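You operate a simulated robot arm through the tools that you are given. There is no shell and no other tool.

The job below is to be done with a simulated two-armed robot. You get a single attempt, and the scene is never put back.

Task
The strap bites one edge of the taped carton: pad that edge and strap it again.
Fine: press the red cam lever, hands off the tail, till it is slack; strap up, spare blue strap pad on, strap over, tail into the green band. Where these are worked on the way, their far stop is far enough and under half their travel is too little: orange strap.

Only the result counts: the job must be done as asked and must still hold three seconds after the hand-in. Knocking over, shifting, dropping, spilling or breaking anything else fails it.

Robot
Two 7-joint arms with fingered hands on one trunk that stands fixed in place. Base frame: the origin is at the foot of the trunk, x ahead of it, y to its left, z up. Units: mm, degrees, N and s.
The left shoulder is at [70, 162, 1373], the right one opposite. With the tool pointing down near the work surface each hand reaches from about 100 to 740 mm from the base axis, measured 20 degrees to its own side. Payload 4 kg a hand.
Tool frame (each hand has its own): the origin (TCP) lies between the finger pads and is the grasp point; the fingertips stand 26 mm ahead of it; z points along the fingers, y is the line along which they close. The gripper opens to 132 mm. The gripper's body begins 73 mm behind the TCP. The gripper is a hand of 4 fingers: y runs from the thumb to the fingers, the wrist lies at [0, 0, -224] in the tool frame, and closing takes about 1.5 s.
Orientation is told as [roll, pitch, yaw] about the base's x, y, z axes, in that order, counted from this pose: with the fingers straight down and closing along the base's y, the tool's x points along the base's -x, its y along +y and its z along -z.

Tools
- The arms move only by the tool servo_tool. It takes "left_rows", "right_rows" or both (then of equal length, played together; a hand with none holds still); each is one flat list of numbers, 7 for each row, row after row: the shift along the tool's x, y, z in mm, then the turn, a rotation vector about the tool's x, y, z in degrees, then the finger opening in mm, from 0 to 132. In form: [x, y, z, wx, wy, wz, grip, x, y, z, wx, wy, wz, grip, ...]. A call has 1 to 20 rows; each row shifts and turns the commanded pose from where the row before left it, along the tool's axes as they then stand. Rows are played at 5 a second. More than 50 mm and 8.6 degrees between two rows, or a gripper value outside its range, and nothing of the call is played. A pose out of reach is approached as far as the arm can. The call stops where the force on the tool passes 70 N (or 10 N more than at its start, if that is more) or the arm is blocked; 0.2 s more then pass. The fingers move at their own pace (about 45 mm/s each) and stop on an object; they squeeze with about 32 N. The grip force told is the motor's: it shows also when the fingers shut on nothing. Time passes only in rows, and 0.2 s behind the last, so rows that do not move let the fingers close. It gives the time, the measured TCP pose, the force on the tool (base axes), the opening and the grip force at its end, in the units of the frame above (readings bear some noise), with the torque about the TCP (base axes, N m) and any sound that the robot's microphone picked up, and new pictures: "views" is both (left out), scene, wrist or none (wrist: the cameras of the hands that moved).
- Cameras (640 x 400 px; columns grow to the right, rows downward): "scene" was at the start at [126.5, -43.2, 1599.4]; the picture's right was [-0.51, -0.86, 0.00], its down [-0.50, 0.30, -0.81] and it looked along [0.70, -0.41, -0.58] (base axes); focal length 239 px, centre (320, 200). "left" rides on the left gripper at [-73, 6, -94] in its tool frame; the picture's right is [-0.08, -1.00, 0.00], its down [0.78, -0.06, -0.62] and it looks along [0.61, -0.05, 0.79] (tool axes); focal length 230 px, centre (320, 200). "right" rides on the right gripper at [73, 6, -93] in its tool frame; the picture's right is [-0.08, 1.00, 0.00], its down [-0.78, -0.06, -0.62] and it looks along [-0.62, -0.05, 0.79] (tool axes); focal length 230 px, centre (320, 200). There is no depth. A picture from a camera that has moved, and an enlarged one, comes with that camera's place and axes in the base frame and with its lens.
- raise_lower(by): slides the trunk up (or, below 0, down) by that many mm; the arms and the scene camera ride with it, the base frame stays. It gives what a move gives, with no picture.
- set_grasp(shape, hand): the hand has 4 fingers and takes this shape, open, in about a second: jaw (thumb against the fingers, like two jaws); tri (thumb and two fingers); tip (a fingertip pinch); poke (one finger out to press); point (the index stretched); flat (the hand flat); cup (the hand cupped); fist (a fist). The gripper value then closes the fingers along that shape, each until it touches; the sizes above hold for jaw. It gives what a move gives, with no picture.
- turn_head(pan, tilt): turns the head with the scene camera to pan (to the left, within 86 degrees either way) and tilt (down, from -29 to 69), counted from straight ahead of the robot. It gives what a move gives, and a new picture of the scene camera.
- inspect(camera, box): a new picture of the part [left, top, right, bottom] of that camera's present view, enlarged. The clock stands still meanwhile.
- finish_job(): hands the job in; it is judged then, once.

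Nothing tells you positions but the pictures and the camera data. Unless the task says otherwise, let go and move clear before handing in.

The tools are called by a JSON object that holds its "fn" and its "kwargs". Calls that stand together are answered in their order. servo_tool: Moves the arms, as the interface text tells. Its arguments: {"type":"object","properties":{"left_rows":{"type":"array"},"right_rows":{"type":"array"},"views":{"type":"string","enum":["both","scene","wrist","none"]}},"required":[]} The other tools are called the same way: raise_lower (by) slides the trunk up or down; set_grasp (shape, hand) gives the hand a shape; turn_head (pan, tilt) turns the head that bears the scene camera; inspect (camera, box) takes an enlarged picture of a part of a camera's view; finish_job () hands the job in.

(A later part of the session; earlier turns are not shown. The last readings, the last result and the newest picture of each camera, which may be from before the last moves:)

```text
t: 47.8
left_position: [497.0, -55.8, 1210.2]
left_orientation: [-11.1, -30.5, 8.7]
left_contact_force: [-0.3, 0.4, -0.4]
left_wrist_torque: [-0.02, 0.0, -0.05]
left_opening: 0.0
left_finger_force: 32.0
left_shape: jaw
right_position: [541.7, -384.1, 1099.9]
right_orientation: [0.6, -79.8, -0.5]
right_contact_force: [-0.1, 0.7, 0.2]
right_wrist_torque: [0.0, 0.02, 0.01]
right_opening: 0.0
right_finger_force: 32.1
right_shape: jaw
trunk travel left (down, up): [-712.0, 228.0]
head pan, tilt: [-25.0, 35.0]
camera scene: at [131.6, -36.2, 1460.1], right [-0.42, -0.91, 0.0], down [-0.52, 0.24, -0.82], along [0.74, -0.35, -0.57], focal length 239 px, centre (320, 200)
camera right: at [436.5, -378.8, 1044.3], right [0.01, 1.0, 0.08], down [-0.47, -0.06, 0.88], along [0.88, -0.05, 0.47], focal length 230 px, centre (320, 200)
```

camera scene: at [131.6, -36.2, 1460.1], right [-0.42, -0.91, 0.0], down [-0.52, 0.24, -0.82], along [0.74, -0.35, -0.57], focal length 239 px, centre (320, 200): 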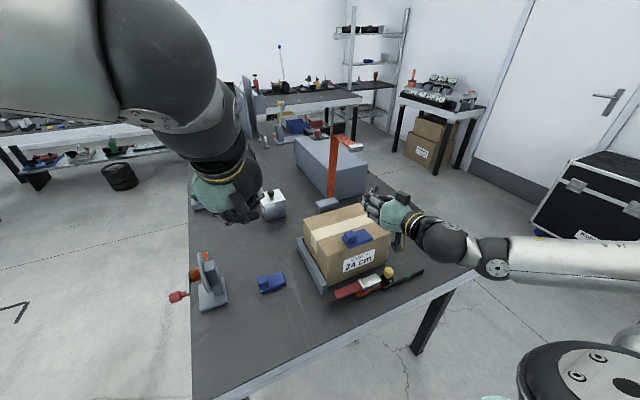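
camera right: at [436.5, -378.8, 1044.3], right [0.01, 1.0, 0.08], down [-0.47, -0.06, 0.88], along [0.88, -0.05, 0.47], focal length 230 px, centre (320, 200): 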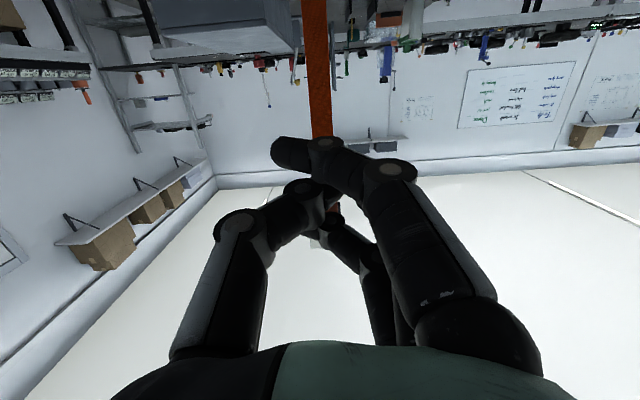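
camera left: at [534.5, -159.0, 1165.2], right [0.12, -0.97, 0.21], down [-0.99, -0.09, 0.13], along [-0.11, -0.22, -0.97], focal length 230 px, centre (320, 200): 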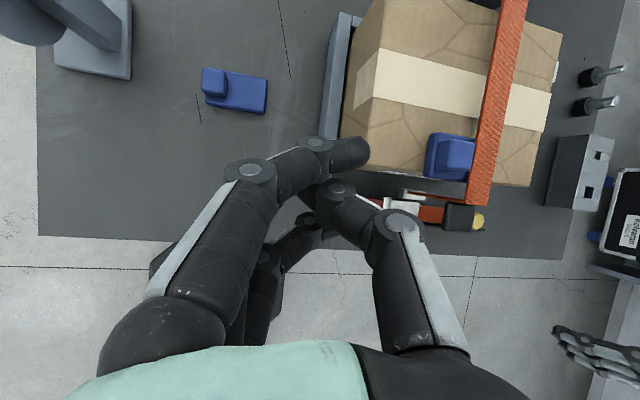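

Aligned with the strap and below its front leg. I'll advance until contact, then push the strap back.

{"fn": "servo_tool", "kwargs": {"right_rows": [-7, 0, 39.4, 0, 0, 0, 0, -7, 0, 39.4, 0, 0, 0, 0, -7, 0, 39.4, 0, 0, 0, 0, -7, 0, 39.4, 0, 0, 0, 0, -3.5, 0, 19.7, 0, 0, 0, 0, -3.5, 0, 19.7, 0, 0, 0, 0]}}

{"fn": "inspect", "kwargs": {"camera": "scene", "box": [260, 90, 420, 230]}}

```text
t: 49.2
left_position: [497.5, -55.0, 1209.7]
left_orientation: [-11.1, -30.5, 8.7]
left_contact_force: [-0.1, -0.2, 1.1]
left_wrist_torque: [-0.02, 0.03, 0.03]
left_opening: 0.0
left_finger_force: 31.8
left_shape: jaw
right_position: [740.3, -383.3, 1100.6]
right_orientation: [0.7, -79.9, -0.5]
right_contact_force: [-1.9, 0.6, 0.4]
right_wrist_torque: [-0.03, -0.01, 0.01]
right_opening: 0.3
right_finger_force: 32.5
right_shape: jaw
trunk travel left (down, up): [-712.0, 228.0]
head pan, tilt: [-25.0, 35.0]
camera scene: at [131.3, -35.6, 1460.1], right [-0.42, -0.91, 0.0], down [-0.52, 0.24, -0.82], along [0.74, -0.35, -0.57], focal length 239 px, centre (320, 200)
camera right: at [636.3, -377.9, 1044.2], right [0.01, 1.0, 0.08], down [-0.47, -0.06, 0.88], along [0.88, -0.05, 0.47], focal length 230 px, centre (320, 200)
```

scene: 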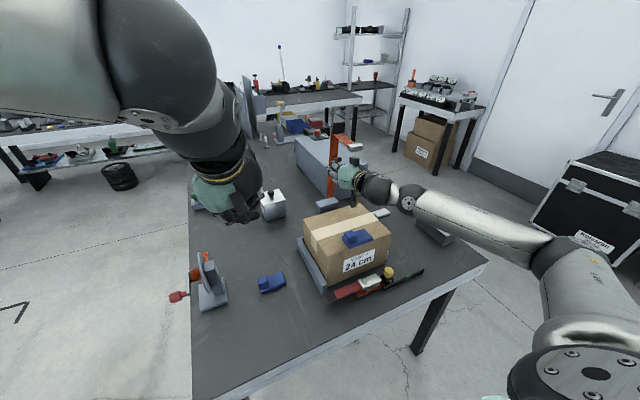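
right: 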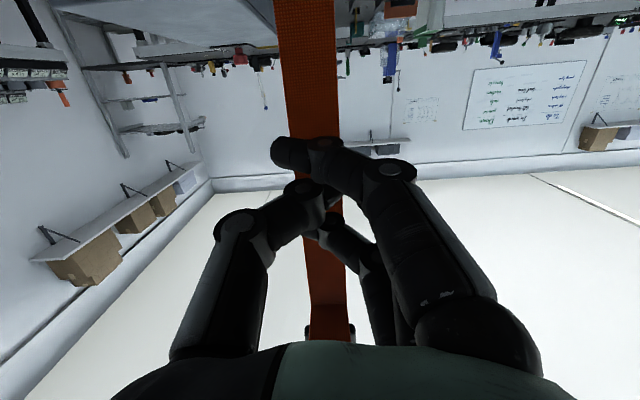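

```text
2.86 times, centred on (340, 160) of scene
camera zoom: at [131.3, -35.6, 1460.1], right [-0.42, -0.91, 0.0], down [-0.52, 0.24, -0.82], along [0.74, -0.35, -0.57], focal length 682 px, centre (263, 314)
```

zoom: 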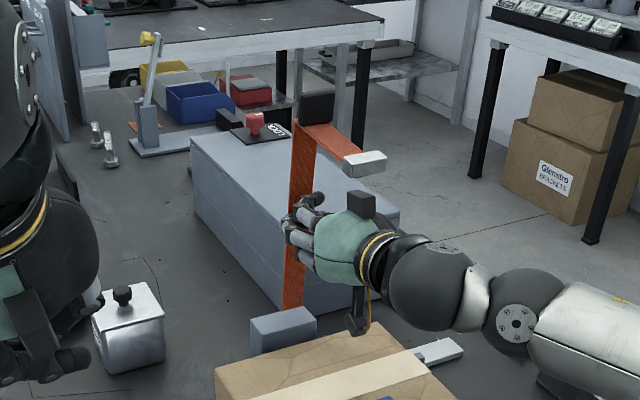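

Contact. I'll push the strap back and watch for its stop.

{"fn": "servo_tool", "kwargs": {"right_rows": [-2.6, 0, 14.8, 0, 0, 0, 0, -2.6, 0, 14.8, 0, 0, 0, 0, -2.6, 0, 14.8, 0, 0, 0, 0, -2.6, 0, 14.8, 0, 0, 0, 0, -2.6, 0, 14.8, 0, 0, 0, 0], "views": "none"}}

{"fn": "inspect", "kwargs": {"camera": "scene", "box": [260, 90, 420, 230]}}

```text
t: 50.3
left_position: [484.0, -55.4, 1215.6]
left_orientation: [-11.3, -31.3, 8.8]
left_contact_force: [0.8, -1.0, -0.1]
left_wrist_torque: [0.01, 0.03, -0.01]
left_opening: 0.0
left_finger_force: 31.9
left_shape: jaw
right_position: [784.9, -382.7, 1101.9]
right_orientation: [-3.0, -79.5, 3.4]
right_contact_force: [-80.3, -7.9, 5.0]
right_wrist_torque: [0.05, 0.16, 0.76]
right_opening: 0.0
right_finger_force: 32.0
right_shape: jaw
trunk travel left (down, up): [-712.0, 228.0]
head pan, tilt: [-25.0, 35.0]
stopped in row 5 (right hand): the force on the tool passed its limit at 81 N (the readings are from after the stop); the commanded pose is now the measured one
```

```text
2.86 times, centred on (340, 160) of scene
camera zoom: at [111.4, -37.8, 1461.9], right [-0.43, -0.9, -0.01], down [-0.51, 0.25, -0.83], along [0.75, -0.35, -0.56], focal length 682 px, centre (263, 314)
```

zoom: 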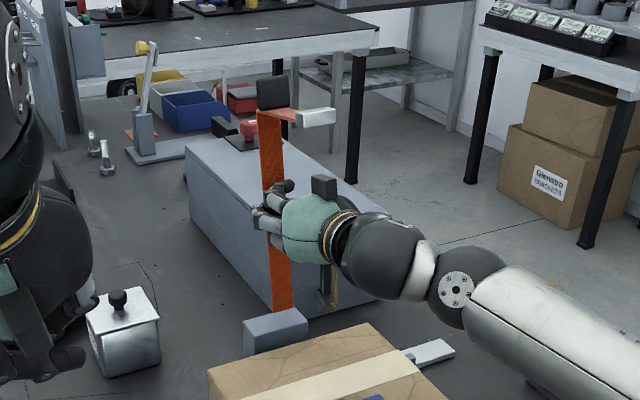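

The strap hit its far stop (about 95°). I'll withdraw and check that it stays.

{"fn": "servo_tool", "kwargs": {"right_rows": [3.5, 0, -19.7, 0, 0, 0, 0, 7, 0, -39.4, 0, 0, 0, 0, 7, 0, -39.4, 0, 0, 0, 0, 7, 0, -39.4, 0, 0, 0, 0, 7, 0, -39.4, 0, 0, 0, 0, 7, 0, -39.4, 0, 0, 0, 0], "views": "wrist"}}

{"fn": "inspect", "kwargs": {"camera": "scene", "box": [240, 90, 420, 300]}}

{"fn": "inspect", "kwargs": {"camera": "left", "box": [300, 0, 620, 260]}}

```text
t: 51.7
left_position: [495.7, -52.9, 1211.9]
left_orientation: [-11.2, -30.6, 8.9]
left_contact_force: [-0.1, 0.0, -0.4]
left_wrist_torque: [-0.04, 0.0, -0.03]
left_opening: 0.0
left_finger_force: 32.4
left_shape: jaw
right_position: [578.8, -379.7, 1095.1]
right_orientation: [-1.7, -79.1, 2.3]
right_contact_force: [-0.4, 0.7, -1.3]
right_wrist_torque: [-0.01, 0.01, 0.03]
right_opening: 0.0
right_finger_force: 32.1
right_shape: jaw
trunk travel left (down, up): [-712.0, 228.0]
head pan, tilt: [-25.0, 35.0]
camera right: at [473.6, -375.7, 1040.0], right [0.0, 1.0, 0.07], down [-0.46, -0.06, 0.89], along [0.89, -0.04, 0.45], focal length 230 px, centre (320, 200)
```

right: 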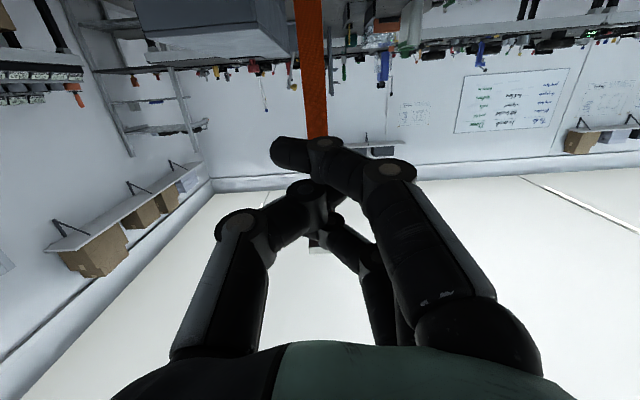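

```text
1.90 times, centred on (330, 195) of scene
camera zoom: at [129.1, -34.2, 1460.2], right [-0.42, -0.91, 0.0], down [-0.52, 0.24, -0.82], along [0.74, -0.35, -0.57], focal length 455 px, centre (301, 210)
```

zoom: 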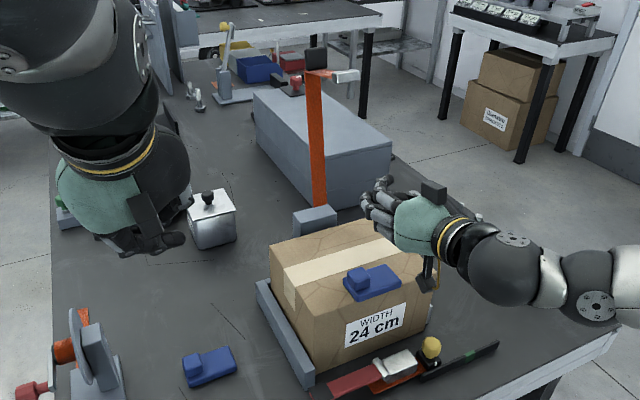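

```text
1.54 times, centred on (460, 130) of left
camera zoom: at [509.2, -28.3, 1325.5], right [0.12, -0.97, 0.21], down [-0.99, -0.09, 0.13], along [-0.11, -0.22, -0.97], focal length 354 px, centre (105, 308)
```

zoom: 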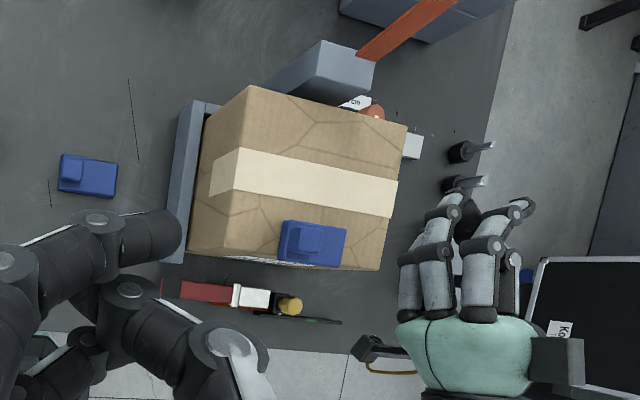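

The strap stays at its far stop. The old pad sits flush with the near edge at x≈548–597, y≈-330…-421, so the spare should mirror it on the far edge (centre ≈ (715,-376)). I'll move the left hand aside and bring the right hand above the spare pad, block at (645,-77).

{"fn": "servo_tool", "kwargs": {"left_rows": [0, 40, 0, 0, 0, 0, 0, 0, 40, 0, 0, 0, 0, 0, 0, 40, 0, 0, 0, 0, 0, 0, 40, 0, 0, 0, 0, 0], "right_rows": [5, 0, -20, 0, 0, 0, 0, 0, 0, 0, 0, 8, 0, 20, 0, 0, 0, 0, 8, 0, 40, 0, 0, 0, 0, 8, 0, 60], "views": "none"}}

{"fn": "servo_tool", "kwargs": {"right_rows": [0, 0, 0, 0, 8, 0, 70, 0, 0, 0, 0, 8, 0, 70, 0, 0, 0, 0, 8, 0, 70, 0, 0, 0, 0, 8, 0, 70, 0, 0, 0, 0, 8, 0, 70, 0, 43, 0, 0, 0, 0, 70, 0, 43, 0, 0, 0, 0, 70, 0, 43, 0, 0, 0, 0, 70, 0, 43, 0, 0, 0, 0, 70, 0, 43, 0, 0, 0, 0, 70, 0, 43, 0, 0, 0, 0, 70, 0, 43, 0, 0, 0, 0, 70]}}

```text
t: 52.7
left_position: [488.6, 105.0, 1184.2]
left_orientation: [-11.2, -30.4, 9.0]
left_contact_force: [0.6, -0.2, 0.4]
left_wrist_torque: [-0.02, 0.03, 0.01]
left_opening: 0.0
left_finger_force: 32.4
left_shape: jaw
right_position: [561.1, -380.1, 1094.0]
right_orientation: [-0.7, -55.0, 1.1]
right_contact_force: [0.1, 0.9, 1.2]
right_wrist_torque: [0.01, 0.04, -0.02]
right_opening: 42.5
right_finger_force: 0.2
right_shape: jaw
trunk travel left (down, up): [-712.0, 228.0]
head pan, tilt: [-25.0, 35.0]
```

```text
t: 55.3
left_position: [486.6, 101.6, 1184.9]
left_orientation: [-11.1, -30.6, 8.8]
left_contact_force: [-0.2, -0.7, 0.4]
left_wrist_torque: [0.04, -0.02, -0.01]
left_opening: 0.0
left_finger_force: 32.8
left_shape: jaw
right_position: [531.9, -139.2, 1087.3]
right_orientation: [0.0, -15.2, 0.6]
right_contact_force: [0.2, 0.3, 0.2]
right_wrist_torque: [-0.01, -0.01, 0.02]
right_opening: 69.5
right_finger_force: 0.0
right_shape: jaw
right hand out of reach, approached as far as the arm can: row 11, 12
trunk travel left (down, up): [-712.0, 228.0]
head pan, tilt: [-25.0, 35.0]
camera scene: at [128.7, -35.7, 1460.3], right [-0.42, -0.91, 0.0], down [-0.52, 0.24, -0.82], along [0.74, -0.35, -0.57], focal length 239 px, centre (320, 200)
camera right: at [437.0, -134.4, 1158.5], right [0.06, 1.0, 0.02], down [0.6, -0.05, 0.8], along [0.8, -0.04, -0.6], focal length 230 px, centre (320, 200)
```

scene: 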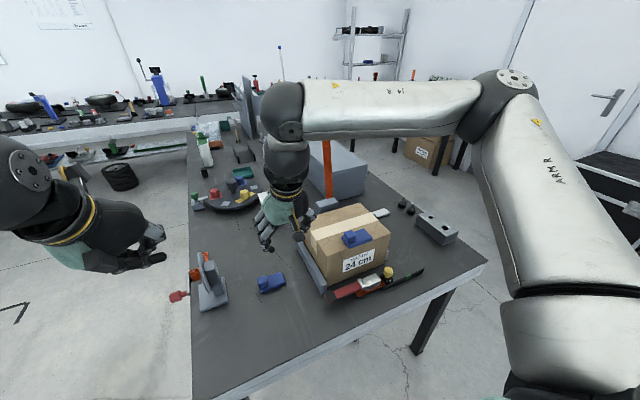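
right: 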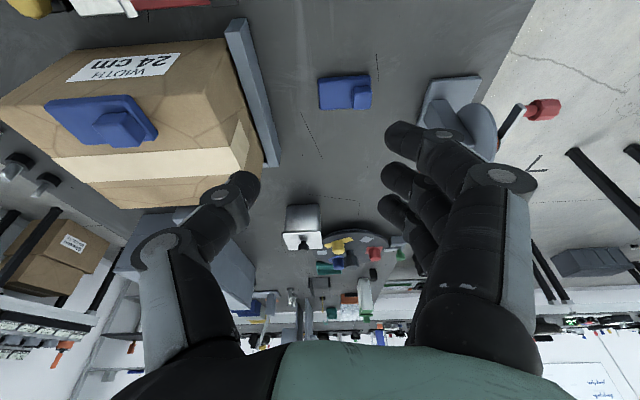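

The arm reached its limit at this height; I'll descend toward the pad first, then slide further left.

{"fn": "servo_tool", "kwargs": {"right_rows": [-14, 0, 35, 0, 0, 0, 70, -14, 0, 35, 0, 0, 0, 70, -14, 0, 35, 0, 0, 0, 70, -14, 0, 35, 0, 0, 0, 70, 0, 31, 0, 0, 0, 0, 70, 0, 31, 0, 0, 0, 0, 70]}}

```text
t: 56.7
left_position: [487.7, 103.0, 1183.7]
left_orientation: [-11.2, -30.4, 8.8]
left_contact_force: [0.5, -0.1, 0.2]
left_wrist_torque: [-0.01, -0.02, -0.02]
left_opening: 0.0
left_finger_force: 32.2
left_shape: jaw
right_position: [572.9, -166.1, 986.1]
right_orientation: [-0.2, -15.0, 0.6]
right_contact_force: [0.2, 0.3, 0.6]
right_wrist_torque: [0.02, 0.0, -0.01]
right_opening: 69.3
right_finger_force: 0.1
right_shape: jaw
right hand out of reach, approached as far as the arm can: row 1, 2, 3, 4, 5, 6
trunk travel left (down, up): [-712.0, 228.0]
head pan, tilt: [-25.0, 35.0]
camera scene: at [130.8, -35.4, 1460.1], right [-0.42, -0.91, 0.0], down [-0.52, 0.24, -0.82], along [0.74, -0.35, -0.57], focal length 239 px, centre (320, 200)
camera right: at [478.3, -160.5, 1057.5], right [0.06, 1.0, 0.02], down [0.6, -0.05, 0.8], along [0.8, -0.04, -0.6], focal length 230 px, centre (320, 200)
```

scene: 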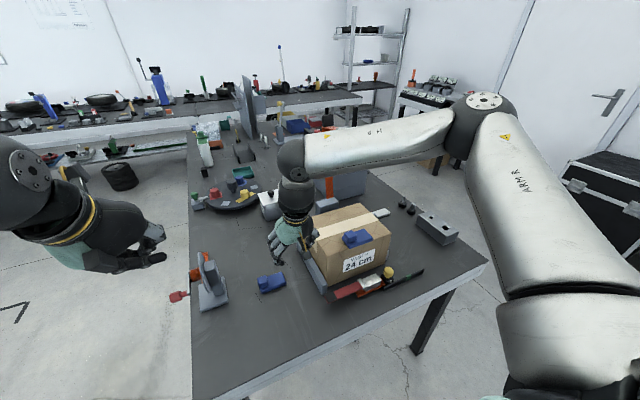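
right: 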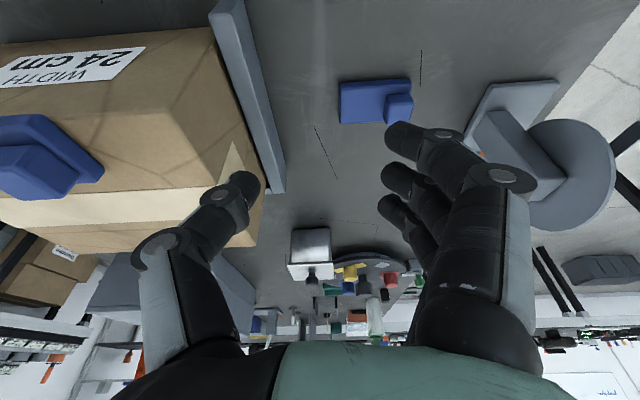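

A joint limit, not distance, is holding the right arm here. I'll go back over the carton, extend outward first, raise the trunk a little, and then sweep left with a straighter arm.

{"fn": "servo_tool", "kwargs": {"right_rows": [0, -30, -20, 0, 0, 0, 70, 0, -40, -20, 0, 0, 0, 70, 0, -40, -20, 0, 0, 0, 70, 0, -40, 0, 0, 0, 0, 70, -40, 0, 10, 0, 0, 0, 70, -40, 0, 10, 0, 0, 0, 70], "views": "none"}}

{"fn": "raise_lower", "kwargs": {"by": 70}}

{"fn": "servo_tool", "kwargs": {"right_rows": [0, 40, 0, 0, 0, 0, 70, 0, 40, 0, 0, 0, 0, 70, 0, 40, 0, 0, 0, 0, 70, 0, 40, 0, 0, 0, 0, 70, 0, 40, 0, 0, 0, 0, 70]}}

```text
t: 58.1
left_position: [491.1, 102.7, 1182.7]
left_orientation: [-11.0, -30.4, 8.8]
left_contact_force: [1.3, 0.0, 0.1]
left_wrist_torque: [-0.01, -0.01, 0.0]
left_opening: 0.0
left_finger_force: 32.0
left_shape: jaw
right_position: [641.9, -312.7, 1044.9]
right_orientation: [-0.3, -15.0, 0.6]
right_contact_force: [0.1, 0.0, -0.3]
right_wrist_torque: [-0.01, 0.01, -0.02]
right_opening: 69.4
right_finger_force: 0.1
right_shape: jaw
trunk travel left (down, up): [-712.0, 228.0]
head pan, tilt: [-25.0, 35.0]
```

```text
t: 59.1
left_position: [488.6, 102.5, 1254.6]
left_orientation: [-11.1, -30.4, 8.7]
left_contact_force: [0.1, 0.3, -0.9]
left_wrist_torque: [0.0, -0.02, -0.01]
left_opening: 0.2
left_finger_force: 32.2
left_shape: jaw
right_position: [641.7, -313.7, 1117.0]
right_orientation: [-0.4, -15.0, 0.7]
right_contact_force: [1.1, 0.1, -0.1]
right_wrist_torque: [-0.04, 0.01, -0.04]
right_opening: 69.3
right_finger_force: 0.1
right_shape: jaw
trunk travel left (down, up): [-782.0, 158.0]
head pan, tilt: [-25.0, 35.0]
```

```text
t: 60.3
left_position: [487.8, 102.6, 1254.6]
left_orientation: [-11.1, -30.5, 8.9]
left_contact_force: [0.1, -0.2, -0.2]
left_wrist_torque: [0.02, 0.02, 0.01]
left_opening: 0.0
left_finger_force: 32.1
left_shape: jaw
right_position: [595.6, -169.7, 1119.4]
right_orientation: [-0.3, -15.2, 0.7]
right_contact_force: [1.3, 0.3, 0.1]
right_wrist_torque: [0.0, -0.03, 0.02]
right_opening: 69.6
right_finger_force: 0.1
right_shape: jaw
right hand out of reach, approached as far as the arm can: row 3, 4, 5
trunk travel left (down, up): [-782.0, 158.0]
head pan, tilt: [-25.0, 35.0]
camera scene: at [130.5, -34.8, 1530.1], right [-0.42, -0.91, 0.0], down [-0.52, 0.24, -0.82], along [0.74, -0.35, -0.57], focal length 239 px, centre (320, 200)
camera right: at [500.7, -164.2, 1189.8], right [0.07, 1.0, 0.02], down [0.6, -0.05, 0.8], along [0.8, -0.04, -0.6], focal length 230 px, centre (320, 200)
```

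scene: 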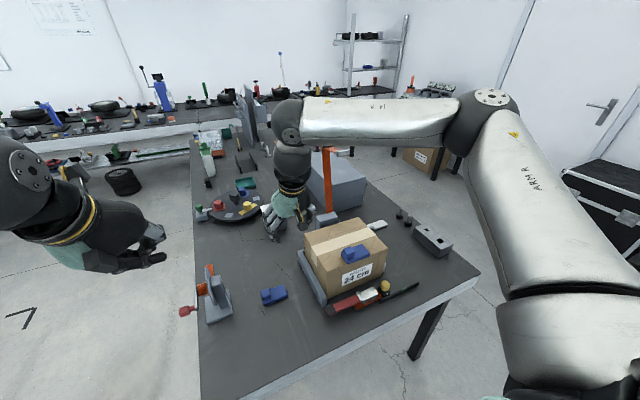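
right: 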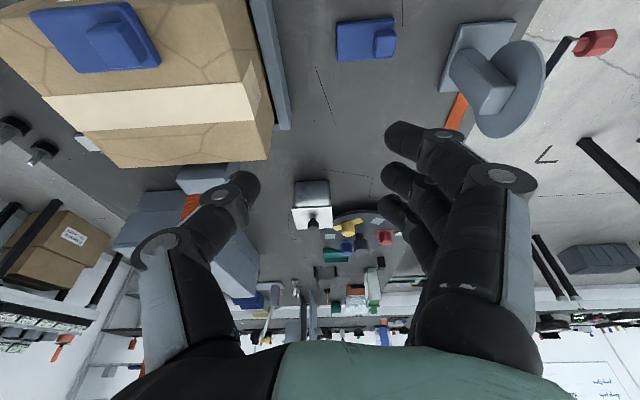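

The forearm runs sideways, so turning the hand toward it should relieve the wrist. I'll yaw the hand left and try moving again.

{"fn": "servo_tool", "kwargs": {"right_rows": [0, 0, 0, 0, 0, -8, 70, 0, 0, 0, 0, 0, -8, 70, 0, 0, 0, 0, 0, -8, 70, 0, 0, 0, 0, 0, -8, 70, 0, 0, 0, 0, 0, -8, 70, -20, 20, 0, 0, 0, 0, 70, -25, 25, 0, 0, 0, 0, 70, -25, 25, 0, 0, 0, 0, 70]}}

```text
t: 62.1
left_position: [488.1, 102.8, 1254.6]
left_orientation: [-11.2, -30.4, 8.8]
left_contact_force: [-0.8, 0.8, 0.3]
left_wrist_torque: [-0.03, -0.01, -0.02]
left_opening: 0.0
left_finger_force: 32.6
left_shape: jaw
right_position: [582.5, -161.1, 1118.5]
right_orientation: [-10.0, -11.3, 41.6]
right_contact_force: [0.1, -0.3, 0.2]
right_wrist_torque: [-0.01, 0.02, 0.03]
right_opening: 69.7
right_finger_force: 0.1
right_shape: jaw
right hand out of reach, approached as far as the arm can: row 6, 7, 8
trunk travel left (down, up): [-782.0, 158.0]
head pan, tilt: [-25.0, 35.0]
camera scene: at [130.7, -35.5, 1530.1], right [-0.42, -0.91, 0.0], down [-0.52, 0.24, -0.82], along [0.74, -0.35, -0.57], focal length 239 px, centre (320, 200)
camera right: at [501.9, -204.1, 1194.2], right [-0.57, 0.81, -0.15], down [0.45, 0.46, 0.76], along [0.69, 0.36, -0.63], focal length 230 px, centre (320, 200)
```

scene: 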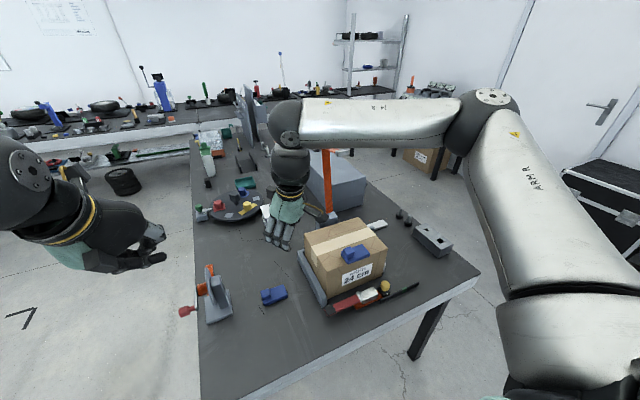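
right: 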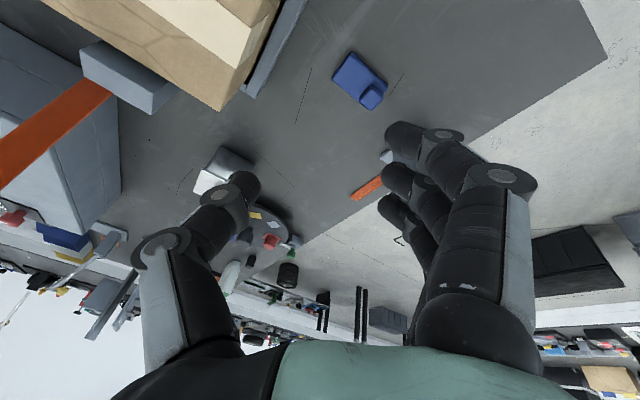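

Still blocked at the same wrist place, so it's a shoulder limit at this height. I'll undo the yaw, go down and test whether the limit eases lower.

{"fn": "servo_tool", "kwargs": {"right_rows": [0, 0, 0, 0, 0, 8, 70, 0, 0, 0, 0, 0, 8, 70, 0, 0, 0, 0, 0, 8, 70, 0, 0, 0, 0, 0, 8, 70, 0, 0, 0, 0, 0, 8, 70, 10, 0, 38, 0, 0, 0, 70, 10, 0, 38, 0, 0, 0, 70, 10, 0, 38, 0, 0, 0, 70, 10, 0, 38, 0, 0, 0, 70, 10, 0, 38, 0, 0, 0, 70, -20, 30, 0, 0, 0, 0, 70, -20, 30, 0, 0, 0, 0, 70]}}

```text
t: 64.7
left_position: [488.3, 103.2, 1253.2]
left_orientation: [-11.1, -30.5, 8.8]
left_contact_force: [-0.5, 0.0, 0.3]
left_wrist_torque: [0.01, 0.0, -0.03]
left_opening: 0.2
left_finger_force: 31.8
left_shape: jaw
right_position: [567.2, -191.3, 990.1]
right_orientation: [-0.2, -15.0, 0.6]
right_contact_force: [0.3, -0.9, -0.2]
right_wrist_torque: [-0.02, 0.0, -0.03]
right_opening: 69.6
right_finger_force: 0.2
right_shape: jaw
right hand out of reach, approached as far as the arm can: row 7, 8, 9, 10, 11, 12
trunk travel left (down, up): [-782.0, 158.0]
head pan, tilt: [-25.0, 35.0]
camera scene: at [130.8, -35.1, 1530.1], right [-0.42, -0.91, 0.0], down [-0.52, 0.24, -0.82], along [0.74, -0.35, -0.57], focal length 239 px, centre (320, 200)
camera right: at [473.3, -185.9, 1061.2], right [0.06, 1.0, 0.02], down [0.6, -0.05, 0.8], along [0.8, -0.04, -0.6], focal length 230 px, centre (320, 200)
```

scene: 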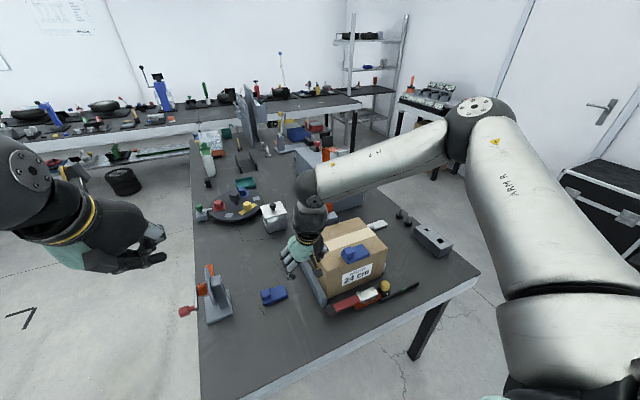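
right: 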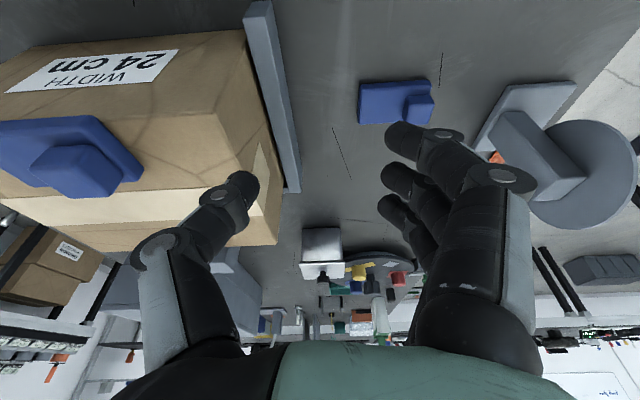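

Lower is worse, so the hand must be high relative to the shoulder. I'll raise both hands, then drop the trunk, which brings the shoulder down to help the cross-reach.

{"fn": "servo_tool", "kwargs": {"left_rows": [-6, 12, -42, 0, 0, 0, 0, -6, 12, -42, 0, 0, 0, 0, -6, 12, -42, 0, 0, 0, 0, -6, 12, -42, 0, 0, 0, 0, -6, 12, -42, 0, 0, 0, 0, -6, 12, -10, 0, 0, 0, 0], "right_rows": [-11, 0, -40, 0, 0, 0, 70, -11, 0, -40, 0, 0, 0, 70, -11, 0, -40, 0, 0, 0, 70, -11, 0, -40, 0, 0, 0, 70, -11, 0, -40, 0, 0, 0, 70, -11, 0, -40, 0, 0, 0, 70], "views": "scene"}}

```text
t: 66.1
left_position: [414.1, 191.1, 1434.3]
left_orientation: [-11.2, -30.5, 8.8]
left_contact_force: [0.2, -0.2, -1.1]
left_wrist_torque: [0.01, 0.01, -0.02]
left_opening: 0.0
left_finger_force: 32.5
left_shape: jaw
left hand out of reach, approached as far as the arm can: row 5, 6
right_position: [573.7, -190.5, 1236.0]
right_orientation: [-0.3, -14.8, 0.7]
right_contact_force: [-0.1, -0.8, -0.1]
right_wrist_torque: [-0.04, 0.0, 0.02]
right_opening: 69.5
right_finger_force: 0.1
right_shape: jaw
trunk travel left (down, up): [-782.0, 158.0]
head pan, tilt: [-25.0, 35.0]
camera scene: at [132.6, -35.3, 1529.9], right [-0.42, -0.91, 0.0], down [-0.52, 0.24, -0.82], along [0.74, -0.35, -0.57], focal length 239 px, centre (320, 200)
```

scene: 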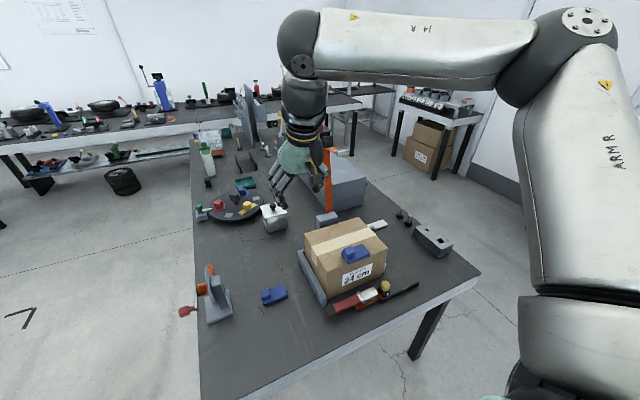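

Now I'll test the cross-reach at this relative height before lowering the trunk.

{"fn": "servo_tool", "kwargs": {"right_rows": [-12, 38, 0, 0, 0, 0, 70, -12, 38, 0, 0, 0, 0, 70, -12, 38, 0, 0, 0, 0, 70], "views": "none"}}

```text
t: 66.9
left_position: [411.6, 190.9, 1434.5]
left_orientation: [-11.2, -30.5, 8.9]
left_contact_force: [-0.2, 0.1, 0.3]
left_wrist_torque: [0.02, -0.01, 0.0]
left_opening: 0.1
left_finger_force: 32.2
left_shape: jaw
right_position: [563.3, -172.3, 1228.6]
right_orientation: [-0.2, -15.0, 0.6]
right_contact_force: [-0.1, 0.6, 0.4]
right_wrist_torque: [0.01, 0.0, -0.04]
right_opening: 69.8
right_finger_force: 0.0
right_shape: jaw
right hand out of reach, approached as far as the arm can: row 1, 2, 3
trunk travel left (down, up): [-782.0, 158.0]
head pan, tilt: [-25.0, 35.0]
```

The right arm's elbow pose limits it to y ≲ -165, but the left arm can reach the pad. I'll have the left hand carry the pad closer (≈x 540, block at y≈-150), so I level the left hand, move the right hand aside and lower the trunk.

{"fn": "servo_tool", "kwargs": {"left_rows": [0, 0, 0, -5.6, 0, 0, 20, 0, 0, 0, -5.6, 0, 0, 40, 0, 0, 0, 0, 7.5, 0, 60, 0, 0, 0, 0, 7.5, 0, 70, 0, 0, 0, 1.15, 0, 4.3, 70, 0, 0, 0, 1.15, 0, 4.3, 70], "right_rows": [10.7, -38.5, -11.5, 0, 0, 0, 70, 10.7, -38.5, -11.5, 0, 0, 0, 70, 10.7, -38.5, -11.5, 0, 0, 0, 70, 10.7, -38.5, -11.5, 0, 0, 0, 70, 10.7, -38.5, -11.5, 0, 0, 0, 70, 10.7, -38.5, -11.5, 0, 0, 0, 70], "views": "none"}}

{"fn": "raise_lower", "kwargs": {"by": -180}}

{"fn": "turn_head", "kwargs": {"pan": -20, "tilt": 40}}

```text
t: 68.3
left_position: [428.5, 179.3, 1414.8]
left_orientation: [0.3, -15.6, -0.1]
left_contact_force: [0.0, 0.3, -0.6]
left_wrist_torque: [0.0, 0.01, -0.02]
left_opening: 68.8
left_finger_force: 0.0
left_shape: jaw
left hand out of reach, approached as far as the arm can: row 1, 2
right_position: [484.3, -405.7, 1280.8]
right_orientation: [-0.4, -15.0, 0.7]
right_contact_force: [0.1, -0.3, 0.3]
right_wrist_torque: [0.02, -0.03, 0.01]
right_opening: 69.8
right_finger_force: 0.0
right_shape: jaw
trunk travel left (down, up): [-782.0, 158.0]
head pan, tilt: [-25.0, 35.0]
```

```text
t: 70.3
left_position: [429.7, 178.7, 1234.2]
left_orientation: [0.2, -15.5, -0.1]
left_contact_force: [-0.4, 0.3, 0.5]
left_wrist_torque: [0.0, 0.02, 0.0]
left_opening: 69.2
left_finger_force: 0.1
left_shape: jaw
right_position: [485.8, -404.0, 1098.8]
right_orientation: [-0.4, -14.9, 0.6]
right_contact_force: [-1.1, 0.2, -0.2]
right_wrist_torque: [0.01, 0.02, 0.03]
right_opening: 69.4
right_finger_force: 0.1
right_shape: jaw
trunk travel left (down, up): [-602.0, 338.0]
head pan, tilt: [-25.0, 35.0]
```

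```text
t: 71.0
left_position: [430.1, 178.7, 1234.4]
left_orientation: [0.1, -15.4, -0.2]
left_contact_force: [0.3, 0.7, -0.6]
left_wrist_torque: [-0.02, 0.05, -0.02]
left_opening: 69.1
left_finger_force: 0.0
left_shape: jaw
right_position: [485.9, -404.0, 1099.5]
right_orientation: [-0.5, -15.1, 0.7]
right_contact_force: [0.1, -0.8, -0.1]
right_wrist_torque: [0.0, 0.0, 0.04]
right_opening: 69.7
right_finger_force: 0.1
right_shape: jaw
trunk travel left (down, up): [-602.0, 338.0]
head pan, tilt: [-20.0, 40.0]
camera scene: at [130.7, -27.6, 1342.6], right [-0.34, -0.94, 0.0], down [-0.6, 0.22, -0.77], along [0.72, -0.26, -0.64], focal length 239 px, centre (320, 200)
```

scene: 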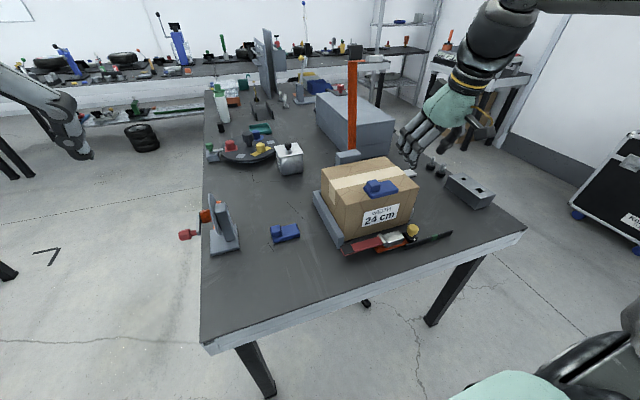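

The strap stands at its stop, scene unchanged. I'll bring the left hand over the pad's block.

{"fn": "servo_tool", "kwargs": {"left_rows": [-8.1, -32, 32.5, 0, 0, 0, 70, -8.1, -32, 32.5, 0, 0, 0, 70, -8.1, -32, 32.5, 0, 0, 0, 70, -8.1, -32, 32.5, 0, 0, 0, 70, -8.1, -32, 32.5, 0, 0, 0, 70, -8.1, -32, 32.5, 0, 0, 0, 70, -8.1, -32, 32.5, 0, 0, 0, 70, -8.1, -32, 32.5, 0, 0, 0, 70]}}

```text
t: 72.8
left_position: [563.6, -77.9, 999.1]
left_orientation: [0.3, -15.5, -0.2]
left_contact_force: [0.8, 0.6, -0.2]
left_wrist_torque: [0.0, 0.0, 0.01]
left_opening: 69.0
left_finger_force: 0.1
left_shape: jaw
right_position: [486.6, -406.2, 1099.1]
right_orientation: [-0.3, -14.8, 0.5]
right_contact_force: [-0.4, -0.1, -0.3]
right_wrist_torque: [-0.01, -0.03, 0.0]
right_opening: 69.7
right_finger_force: 0.0
right_shape: jaw
trunk travel left (down, up): [-602.0, 338.0]
head pan, tilt: [-20.0, 40.0]
camera scene: at [131.9, -29.4, 1342.4], right [-0.34, -0.94, 0.0], down [-0.6, 0.22, -0.77], along [0.72, -0.26, -0.64], focal length 239 px, centre (320, 200)
camera left: at [609.5, -73.8, 1107.7], right [0.07, -1.0, 0.02], down [-0.92, -0.06, 0.38], along [-0.38, -0.04, -0.92], focal length 230 px, centre (320, 200)
```

scene: 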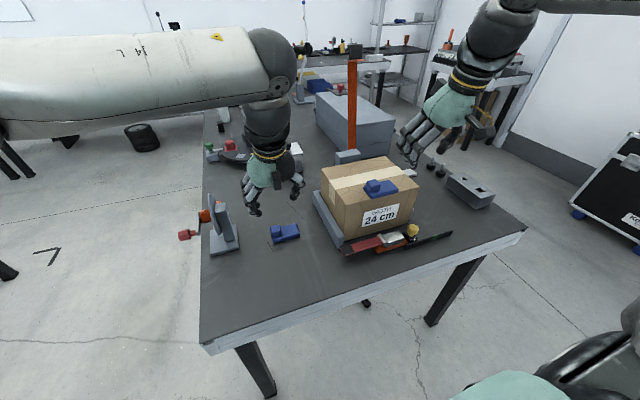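
left: 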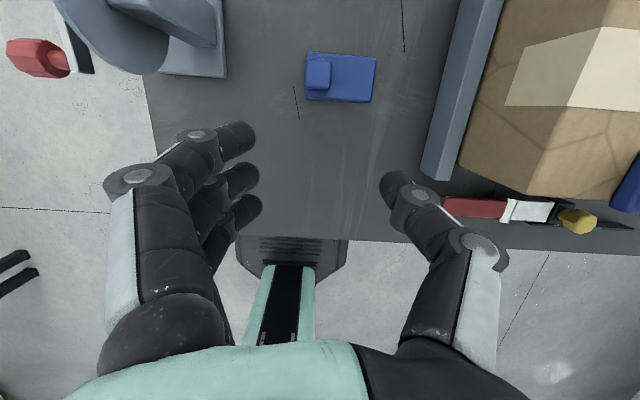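

The block is at about (642,-74,800). I'll descend with open fingers to just above it.

{"fn": "servo_tool", "kwargs": {"left_rows": [-9.5, 1, 38.7, 0, 0, 0, 70, -9.5, 1, 38.7, 0, 0, 0, 70, -9.5, 1, 38.7, 0, 0, 0, 70, -9.5, 1, 38.7, 0, 0, 0, 70]}}

{"fn": "inspect", "kwargs": {"camera": "scene", "box": [200, 150, 360, 280]}}

```text
t: 73.8
left_position: [640.8, -75.8, 861.7]
left_orientation: [0.2, -15.4, 0.0]
left_contact_force: [-0.5, 0.6, -0.2]
left_wrist_torque: [0.02, -0.01, -0.01]
left_opening: 69.0
left_finger_force: 0.1
left_shape: jaw
right_position: [487.8, -405.7, 1100.4]
right_orientation: [-0.3, -14.9, 0.6]
right_contact_force: [0.3, -0.7, 0.2]
right_wrist_torque: [0.01, -0.01, -0.01]
right_opening: 69.7
right_finger_force: 0.0
right_shape: jaw
trunk travel left (down, up): [-602.0, 338.0]
head pan, tilt: [-20.0, 40.0]
camera scene: at [132.4, -28.3, 1342.4], right [-0.34, -0.94, 0.0], down [-0.61, 0.22, -0.77], along [0.72, -0.26, -0.64], focal length 239 px, centre (320, 200)
camera left: at [686.0, -71.4, 970.7], right [0.07, -1.0, 0.02], down [-0.92, -0.06, 0.39], along [-0.38, -0.04, -0.92], focal length 230 px, centre (320, 200)
```

scene: 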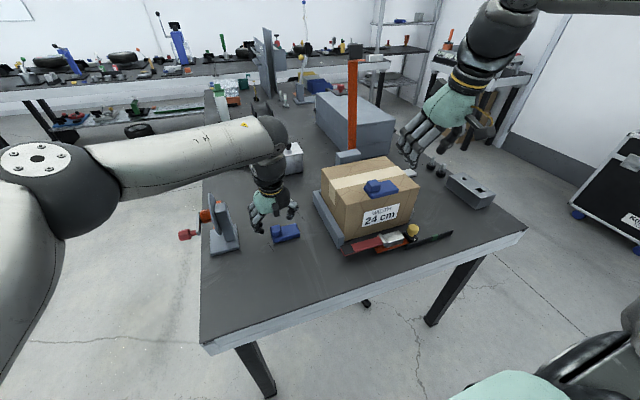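
left: 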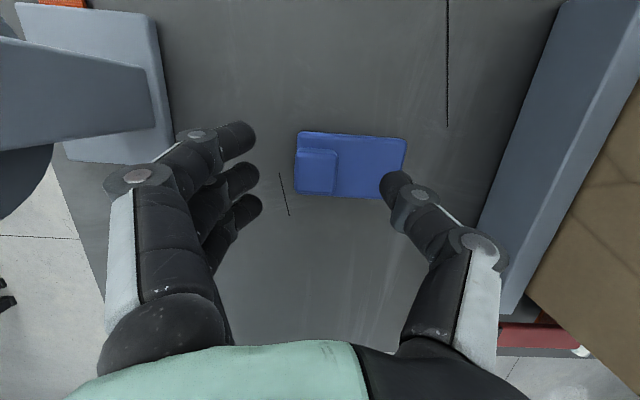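

```text
3.08 times, centred on (280, 215) of scene
camera zoom: at [132.4, -28.3, 1342.4], right [-0.34, -0.94, 0.0], down [-0.61, 0.22, -0.77], along [0.72, -0.26, -0.64], focal length 735 px, centre (443, 154)
```

zoom: 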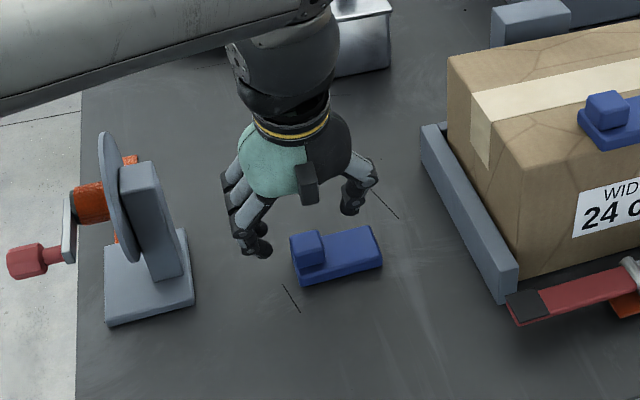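

Well aligned. I'll go down to grip height and close on the block.

{"fn": "servo_tool", "kwargs": {"left_rows": [6.2, 0, 22.5, 0, 0, 0, 66, 6.2, 0, 22.5, 0, 0, 0, 66]}}

{"fn": "inspect", "kwargs": {"camera": "scene", "box": [240, 190, 320, 255]}}

```text
t: 74.4
left_position: [639.4, -74.6, 821.8]
left_orientation: [-0.2, -16.2, 0.3]
left_contact_force: [6.2, 0.2, 23.3]
left_wrist_torque: [-1.13, -0.27, 0.33]
left_opening: 66.4
left_finger_force: 0.1
left_shape: jaw
right_position: [481.5, -403.1, 1102.4]
right_orientation: [-0.5, -15.2, 0.6]
right_contact_force: [0.2, 0.0, 1.0]
right_wrist_torque: [0.02, -0.03, -0.04]
right_opening: 70.0
right_finger_force: 0.0
right_shape: jaw
trunk travel left (down, up): [-602.0, 338.0]
head pan, tilt: [-20.0, 40.0]
camera scene: at [126.0, -26.7, 1343.7], right [-0.34, -0.94, 0.0], down [-0.6, 0.22, -0.77], along [0.72, -0.26, -0.64], focal length 239 px, centre (320, 200)
camera left: at [684.6, -69.5, 931.2], right [0.08, -1.0, 0.02], down [-0.93, -0.06, 0.37], along [-0.37, -0.05, -0.93], focal length 230 px, centre (320, 200)
```

scene: 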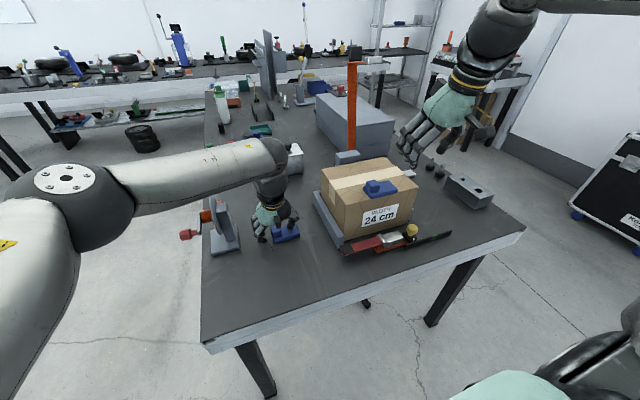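
left: 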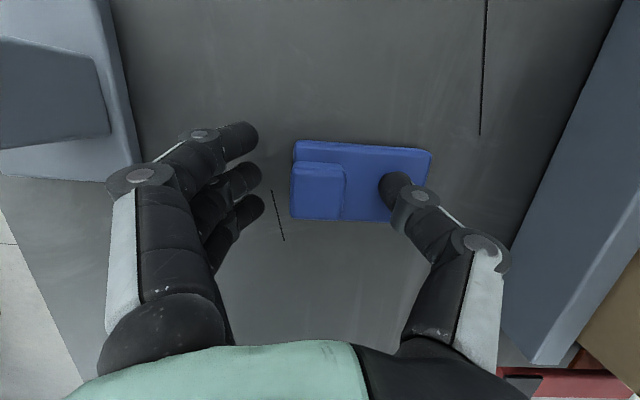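

```text
6.15 times, centred on (280, 222) of scene
camera zoom: at [126.0, -26.7, 1343.7], right [-0.34, -0.94, 0.0], down [-0.6, 0.22, -0.77], along [0.72, -0.26, -0.64], focal length 1470 px, centre (566, 62)
```

zoom: 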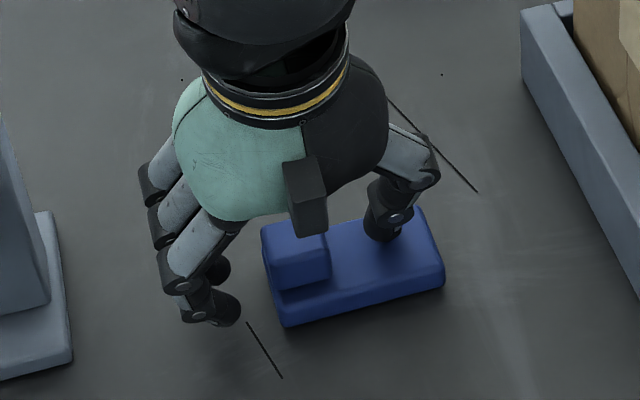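

The thumb is touching the plate; I'll rise 5 mm and close on the block.

{"fn": "servo_tool", "kwargs": {"left_rows": [-2, 0, -7, 0, 0, 0, 66, 0, 0, 0, 0, 0, 0, 40, 0, 0, 0, 0, 0, 0, 15, 0, 0, 0, 0, 0, 0, 15, 0, 0, 0, 0, 0, 0, 15, 0, 0, 0, 0, 0, 0, 15, 0, 0, 0, 0, 0, 0, 15]}}

{"fn": "inspect", "kwargs": {"camera": "scene", "box": [240, 190, 320, 255]}}

```text
t: 76.0
left_position: [638.4, -72.1, 821.0]
left_orientation: [0.3, -15.5, -0.1]
left_contact_force: [-1.1, 2.0, 8.5]
left_wrist_torque: [0.2, 0.12, -0.04]
left_opening: 22.2
left_finger_force: 32.2
left_shape: jaw
right_position: [485.6, -404.5, 1100.4]
right_orientation: [-0.4, -15.0, 0.6]
right_contact_force: [-0.3, -1.0, -0.5]
right_wrist_torque: [0.01, 0.0, 0.0]
right_opening: 69.7
right_finger_force: 0.0
right_shape: jaw
trunk travel left (down, up): [-602.0, 338.0]
head pan, tilt: [-20.0, 40.0]
camera scene: at [129.5, -27.4, 1342.6], right [-0.34, -0.94, 0.0], down [-0.6, 0.22, -0.77], along [0.72, -0.26, -0.64], focal length 239 px, centre (320, 200)
camera left: at [684.0, -69.3, 930.9], right [0.07, -1.0, 0.02], down [-0.92, -0.06, 0.38], along [-0.38, -0.04, -0.92], focal length 230 px, centre (320, 200)
```

scene: 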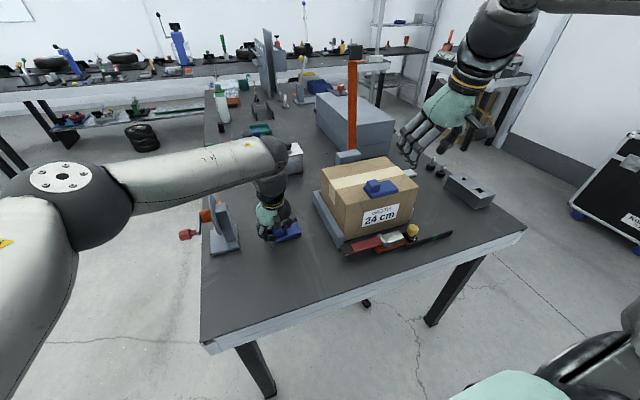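
left: 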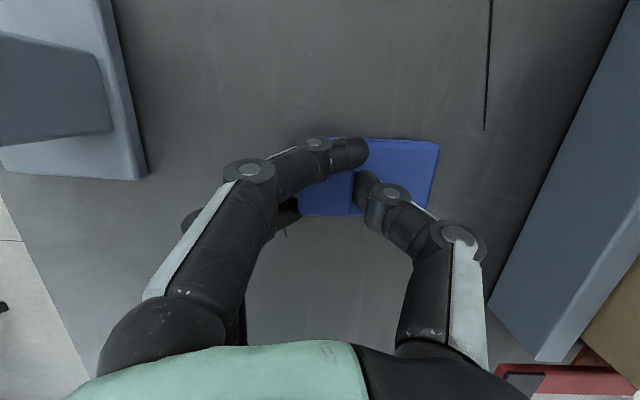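

```text
6.15 times, centred on (280, 222) of scene
camera zoom: at [129.5, -27.4, 1342.6], right [-0.34, -0.94, 0.0], down [-0.6, 0.22, -0.77], along [0.72, -0.26, -0.64], focal length 1470 px, centre (566, 62)
```

zoom: 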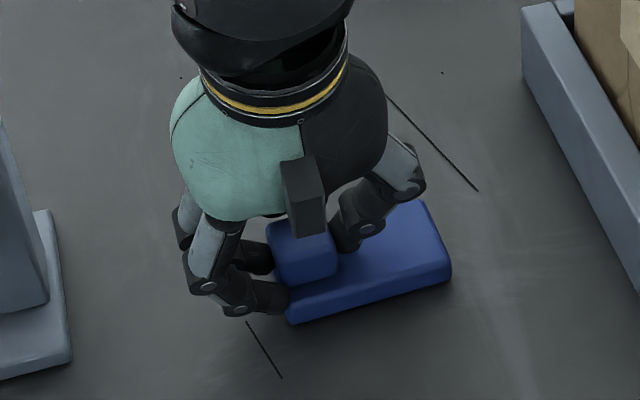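

Gripped. I'll lift slightly and check it holds.

{"fn": "servo_tool", "kwargs": {"left_rows": [0, 0, 0, 0, 0, 0, 0, -4, 0, -14.5, 0, 0, 0, 0, -4, 0, -14.5, 0, 0, 0, 0]}}

{"fn": "inspect", "kwargs": {"camera": "scene", "box": [240, 180, 320, 245]}}

```text
t: 76.8
left_position: [639.1, -72.0, 852.2]
left_orientation: [0.1, -15.5, -0.1]
left_contact_force: [-0.6, -0.3, 0.1]
left_wrist_torque: [0.01, 0.0, 0.02]
left_opening: 20.1
left_finger_force: 32.5
left_shape: jaw
right_position: [485.0, -403.3, 1100.3]
right_orientation: [-0.4, -15.0, 0.7]
right_contact_force: [0.4, 0.7, 0.7]
right_wrist_torque: [0.03, 0.01, -0.02]
right_opening: 69.5
right_finger_force: 0.0
right_shape: jaw
trunk travel left (down, up): [-602.0, 338.0]
head pan, tilt: [-20.0, 40.0]
camera scene: at [130.3, -27.5, 1342.5], right [-0.34, -0.94, 0.0], down [-0.6, 0.22, -0.77], along [0.72, -0.26, -0.64], focal length 239 px, centre (320, 200)
camera left: at [685.1, -67.8, 961.0], right [0.07, -1.0, 0.02], down [-0.92, -0.06, 0.38], along [-0.38, -0.04, -0.92], focal length 230 px, centre (320, 200)
```

scene: 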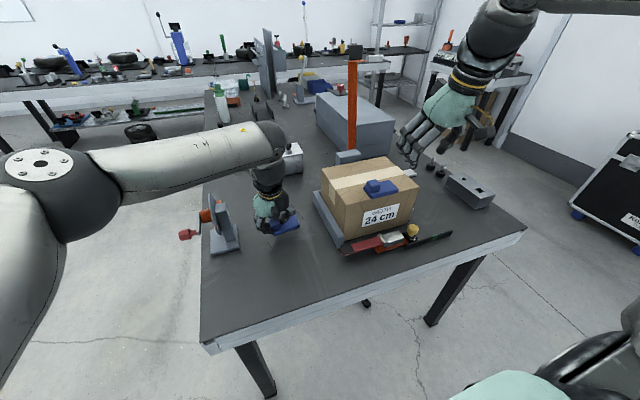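
left: 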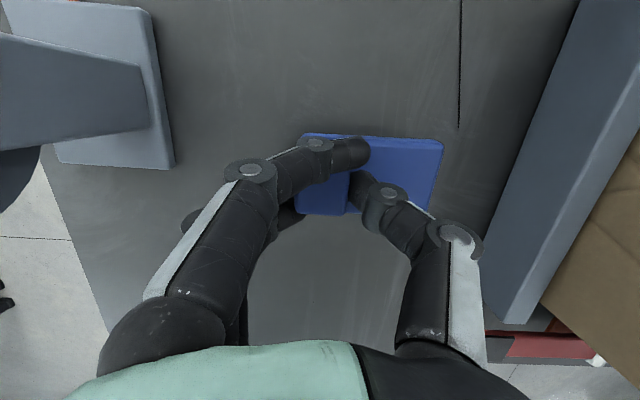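

```text
6.15 times, centred on (280, 212) of scene
camera zoom: at [130.3, -27.5, 1342.5], right [-0.34, -0.94, 0.0], down [-0.6, 0.22, -0.77], along [0.72, -0.26, -0.64], focal length 1470 px, centre (566, 123)
```

zoom: 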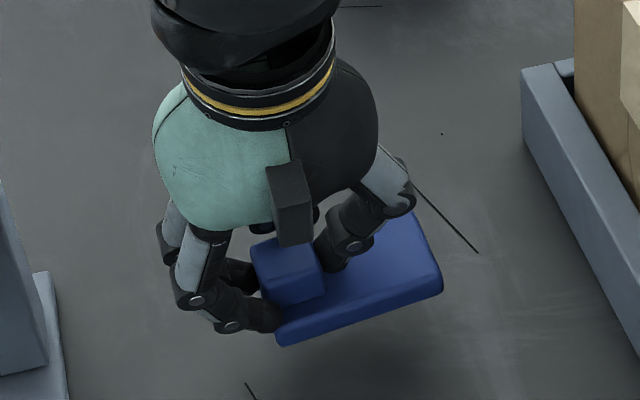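

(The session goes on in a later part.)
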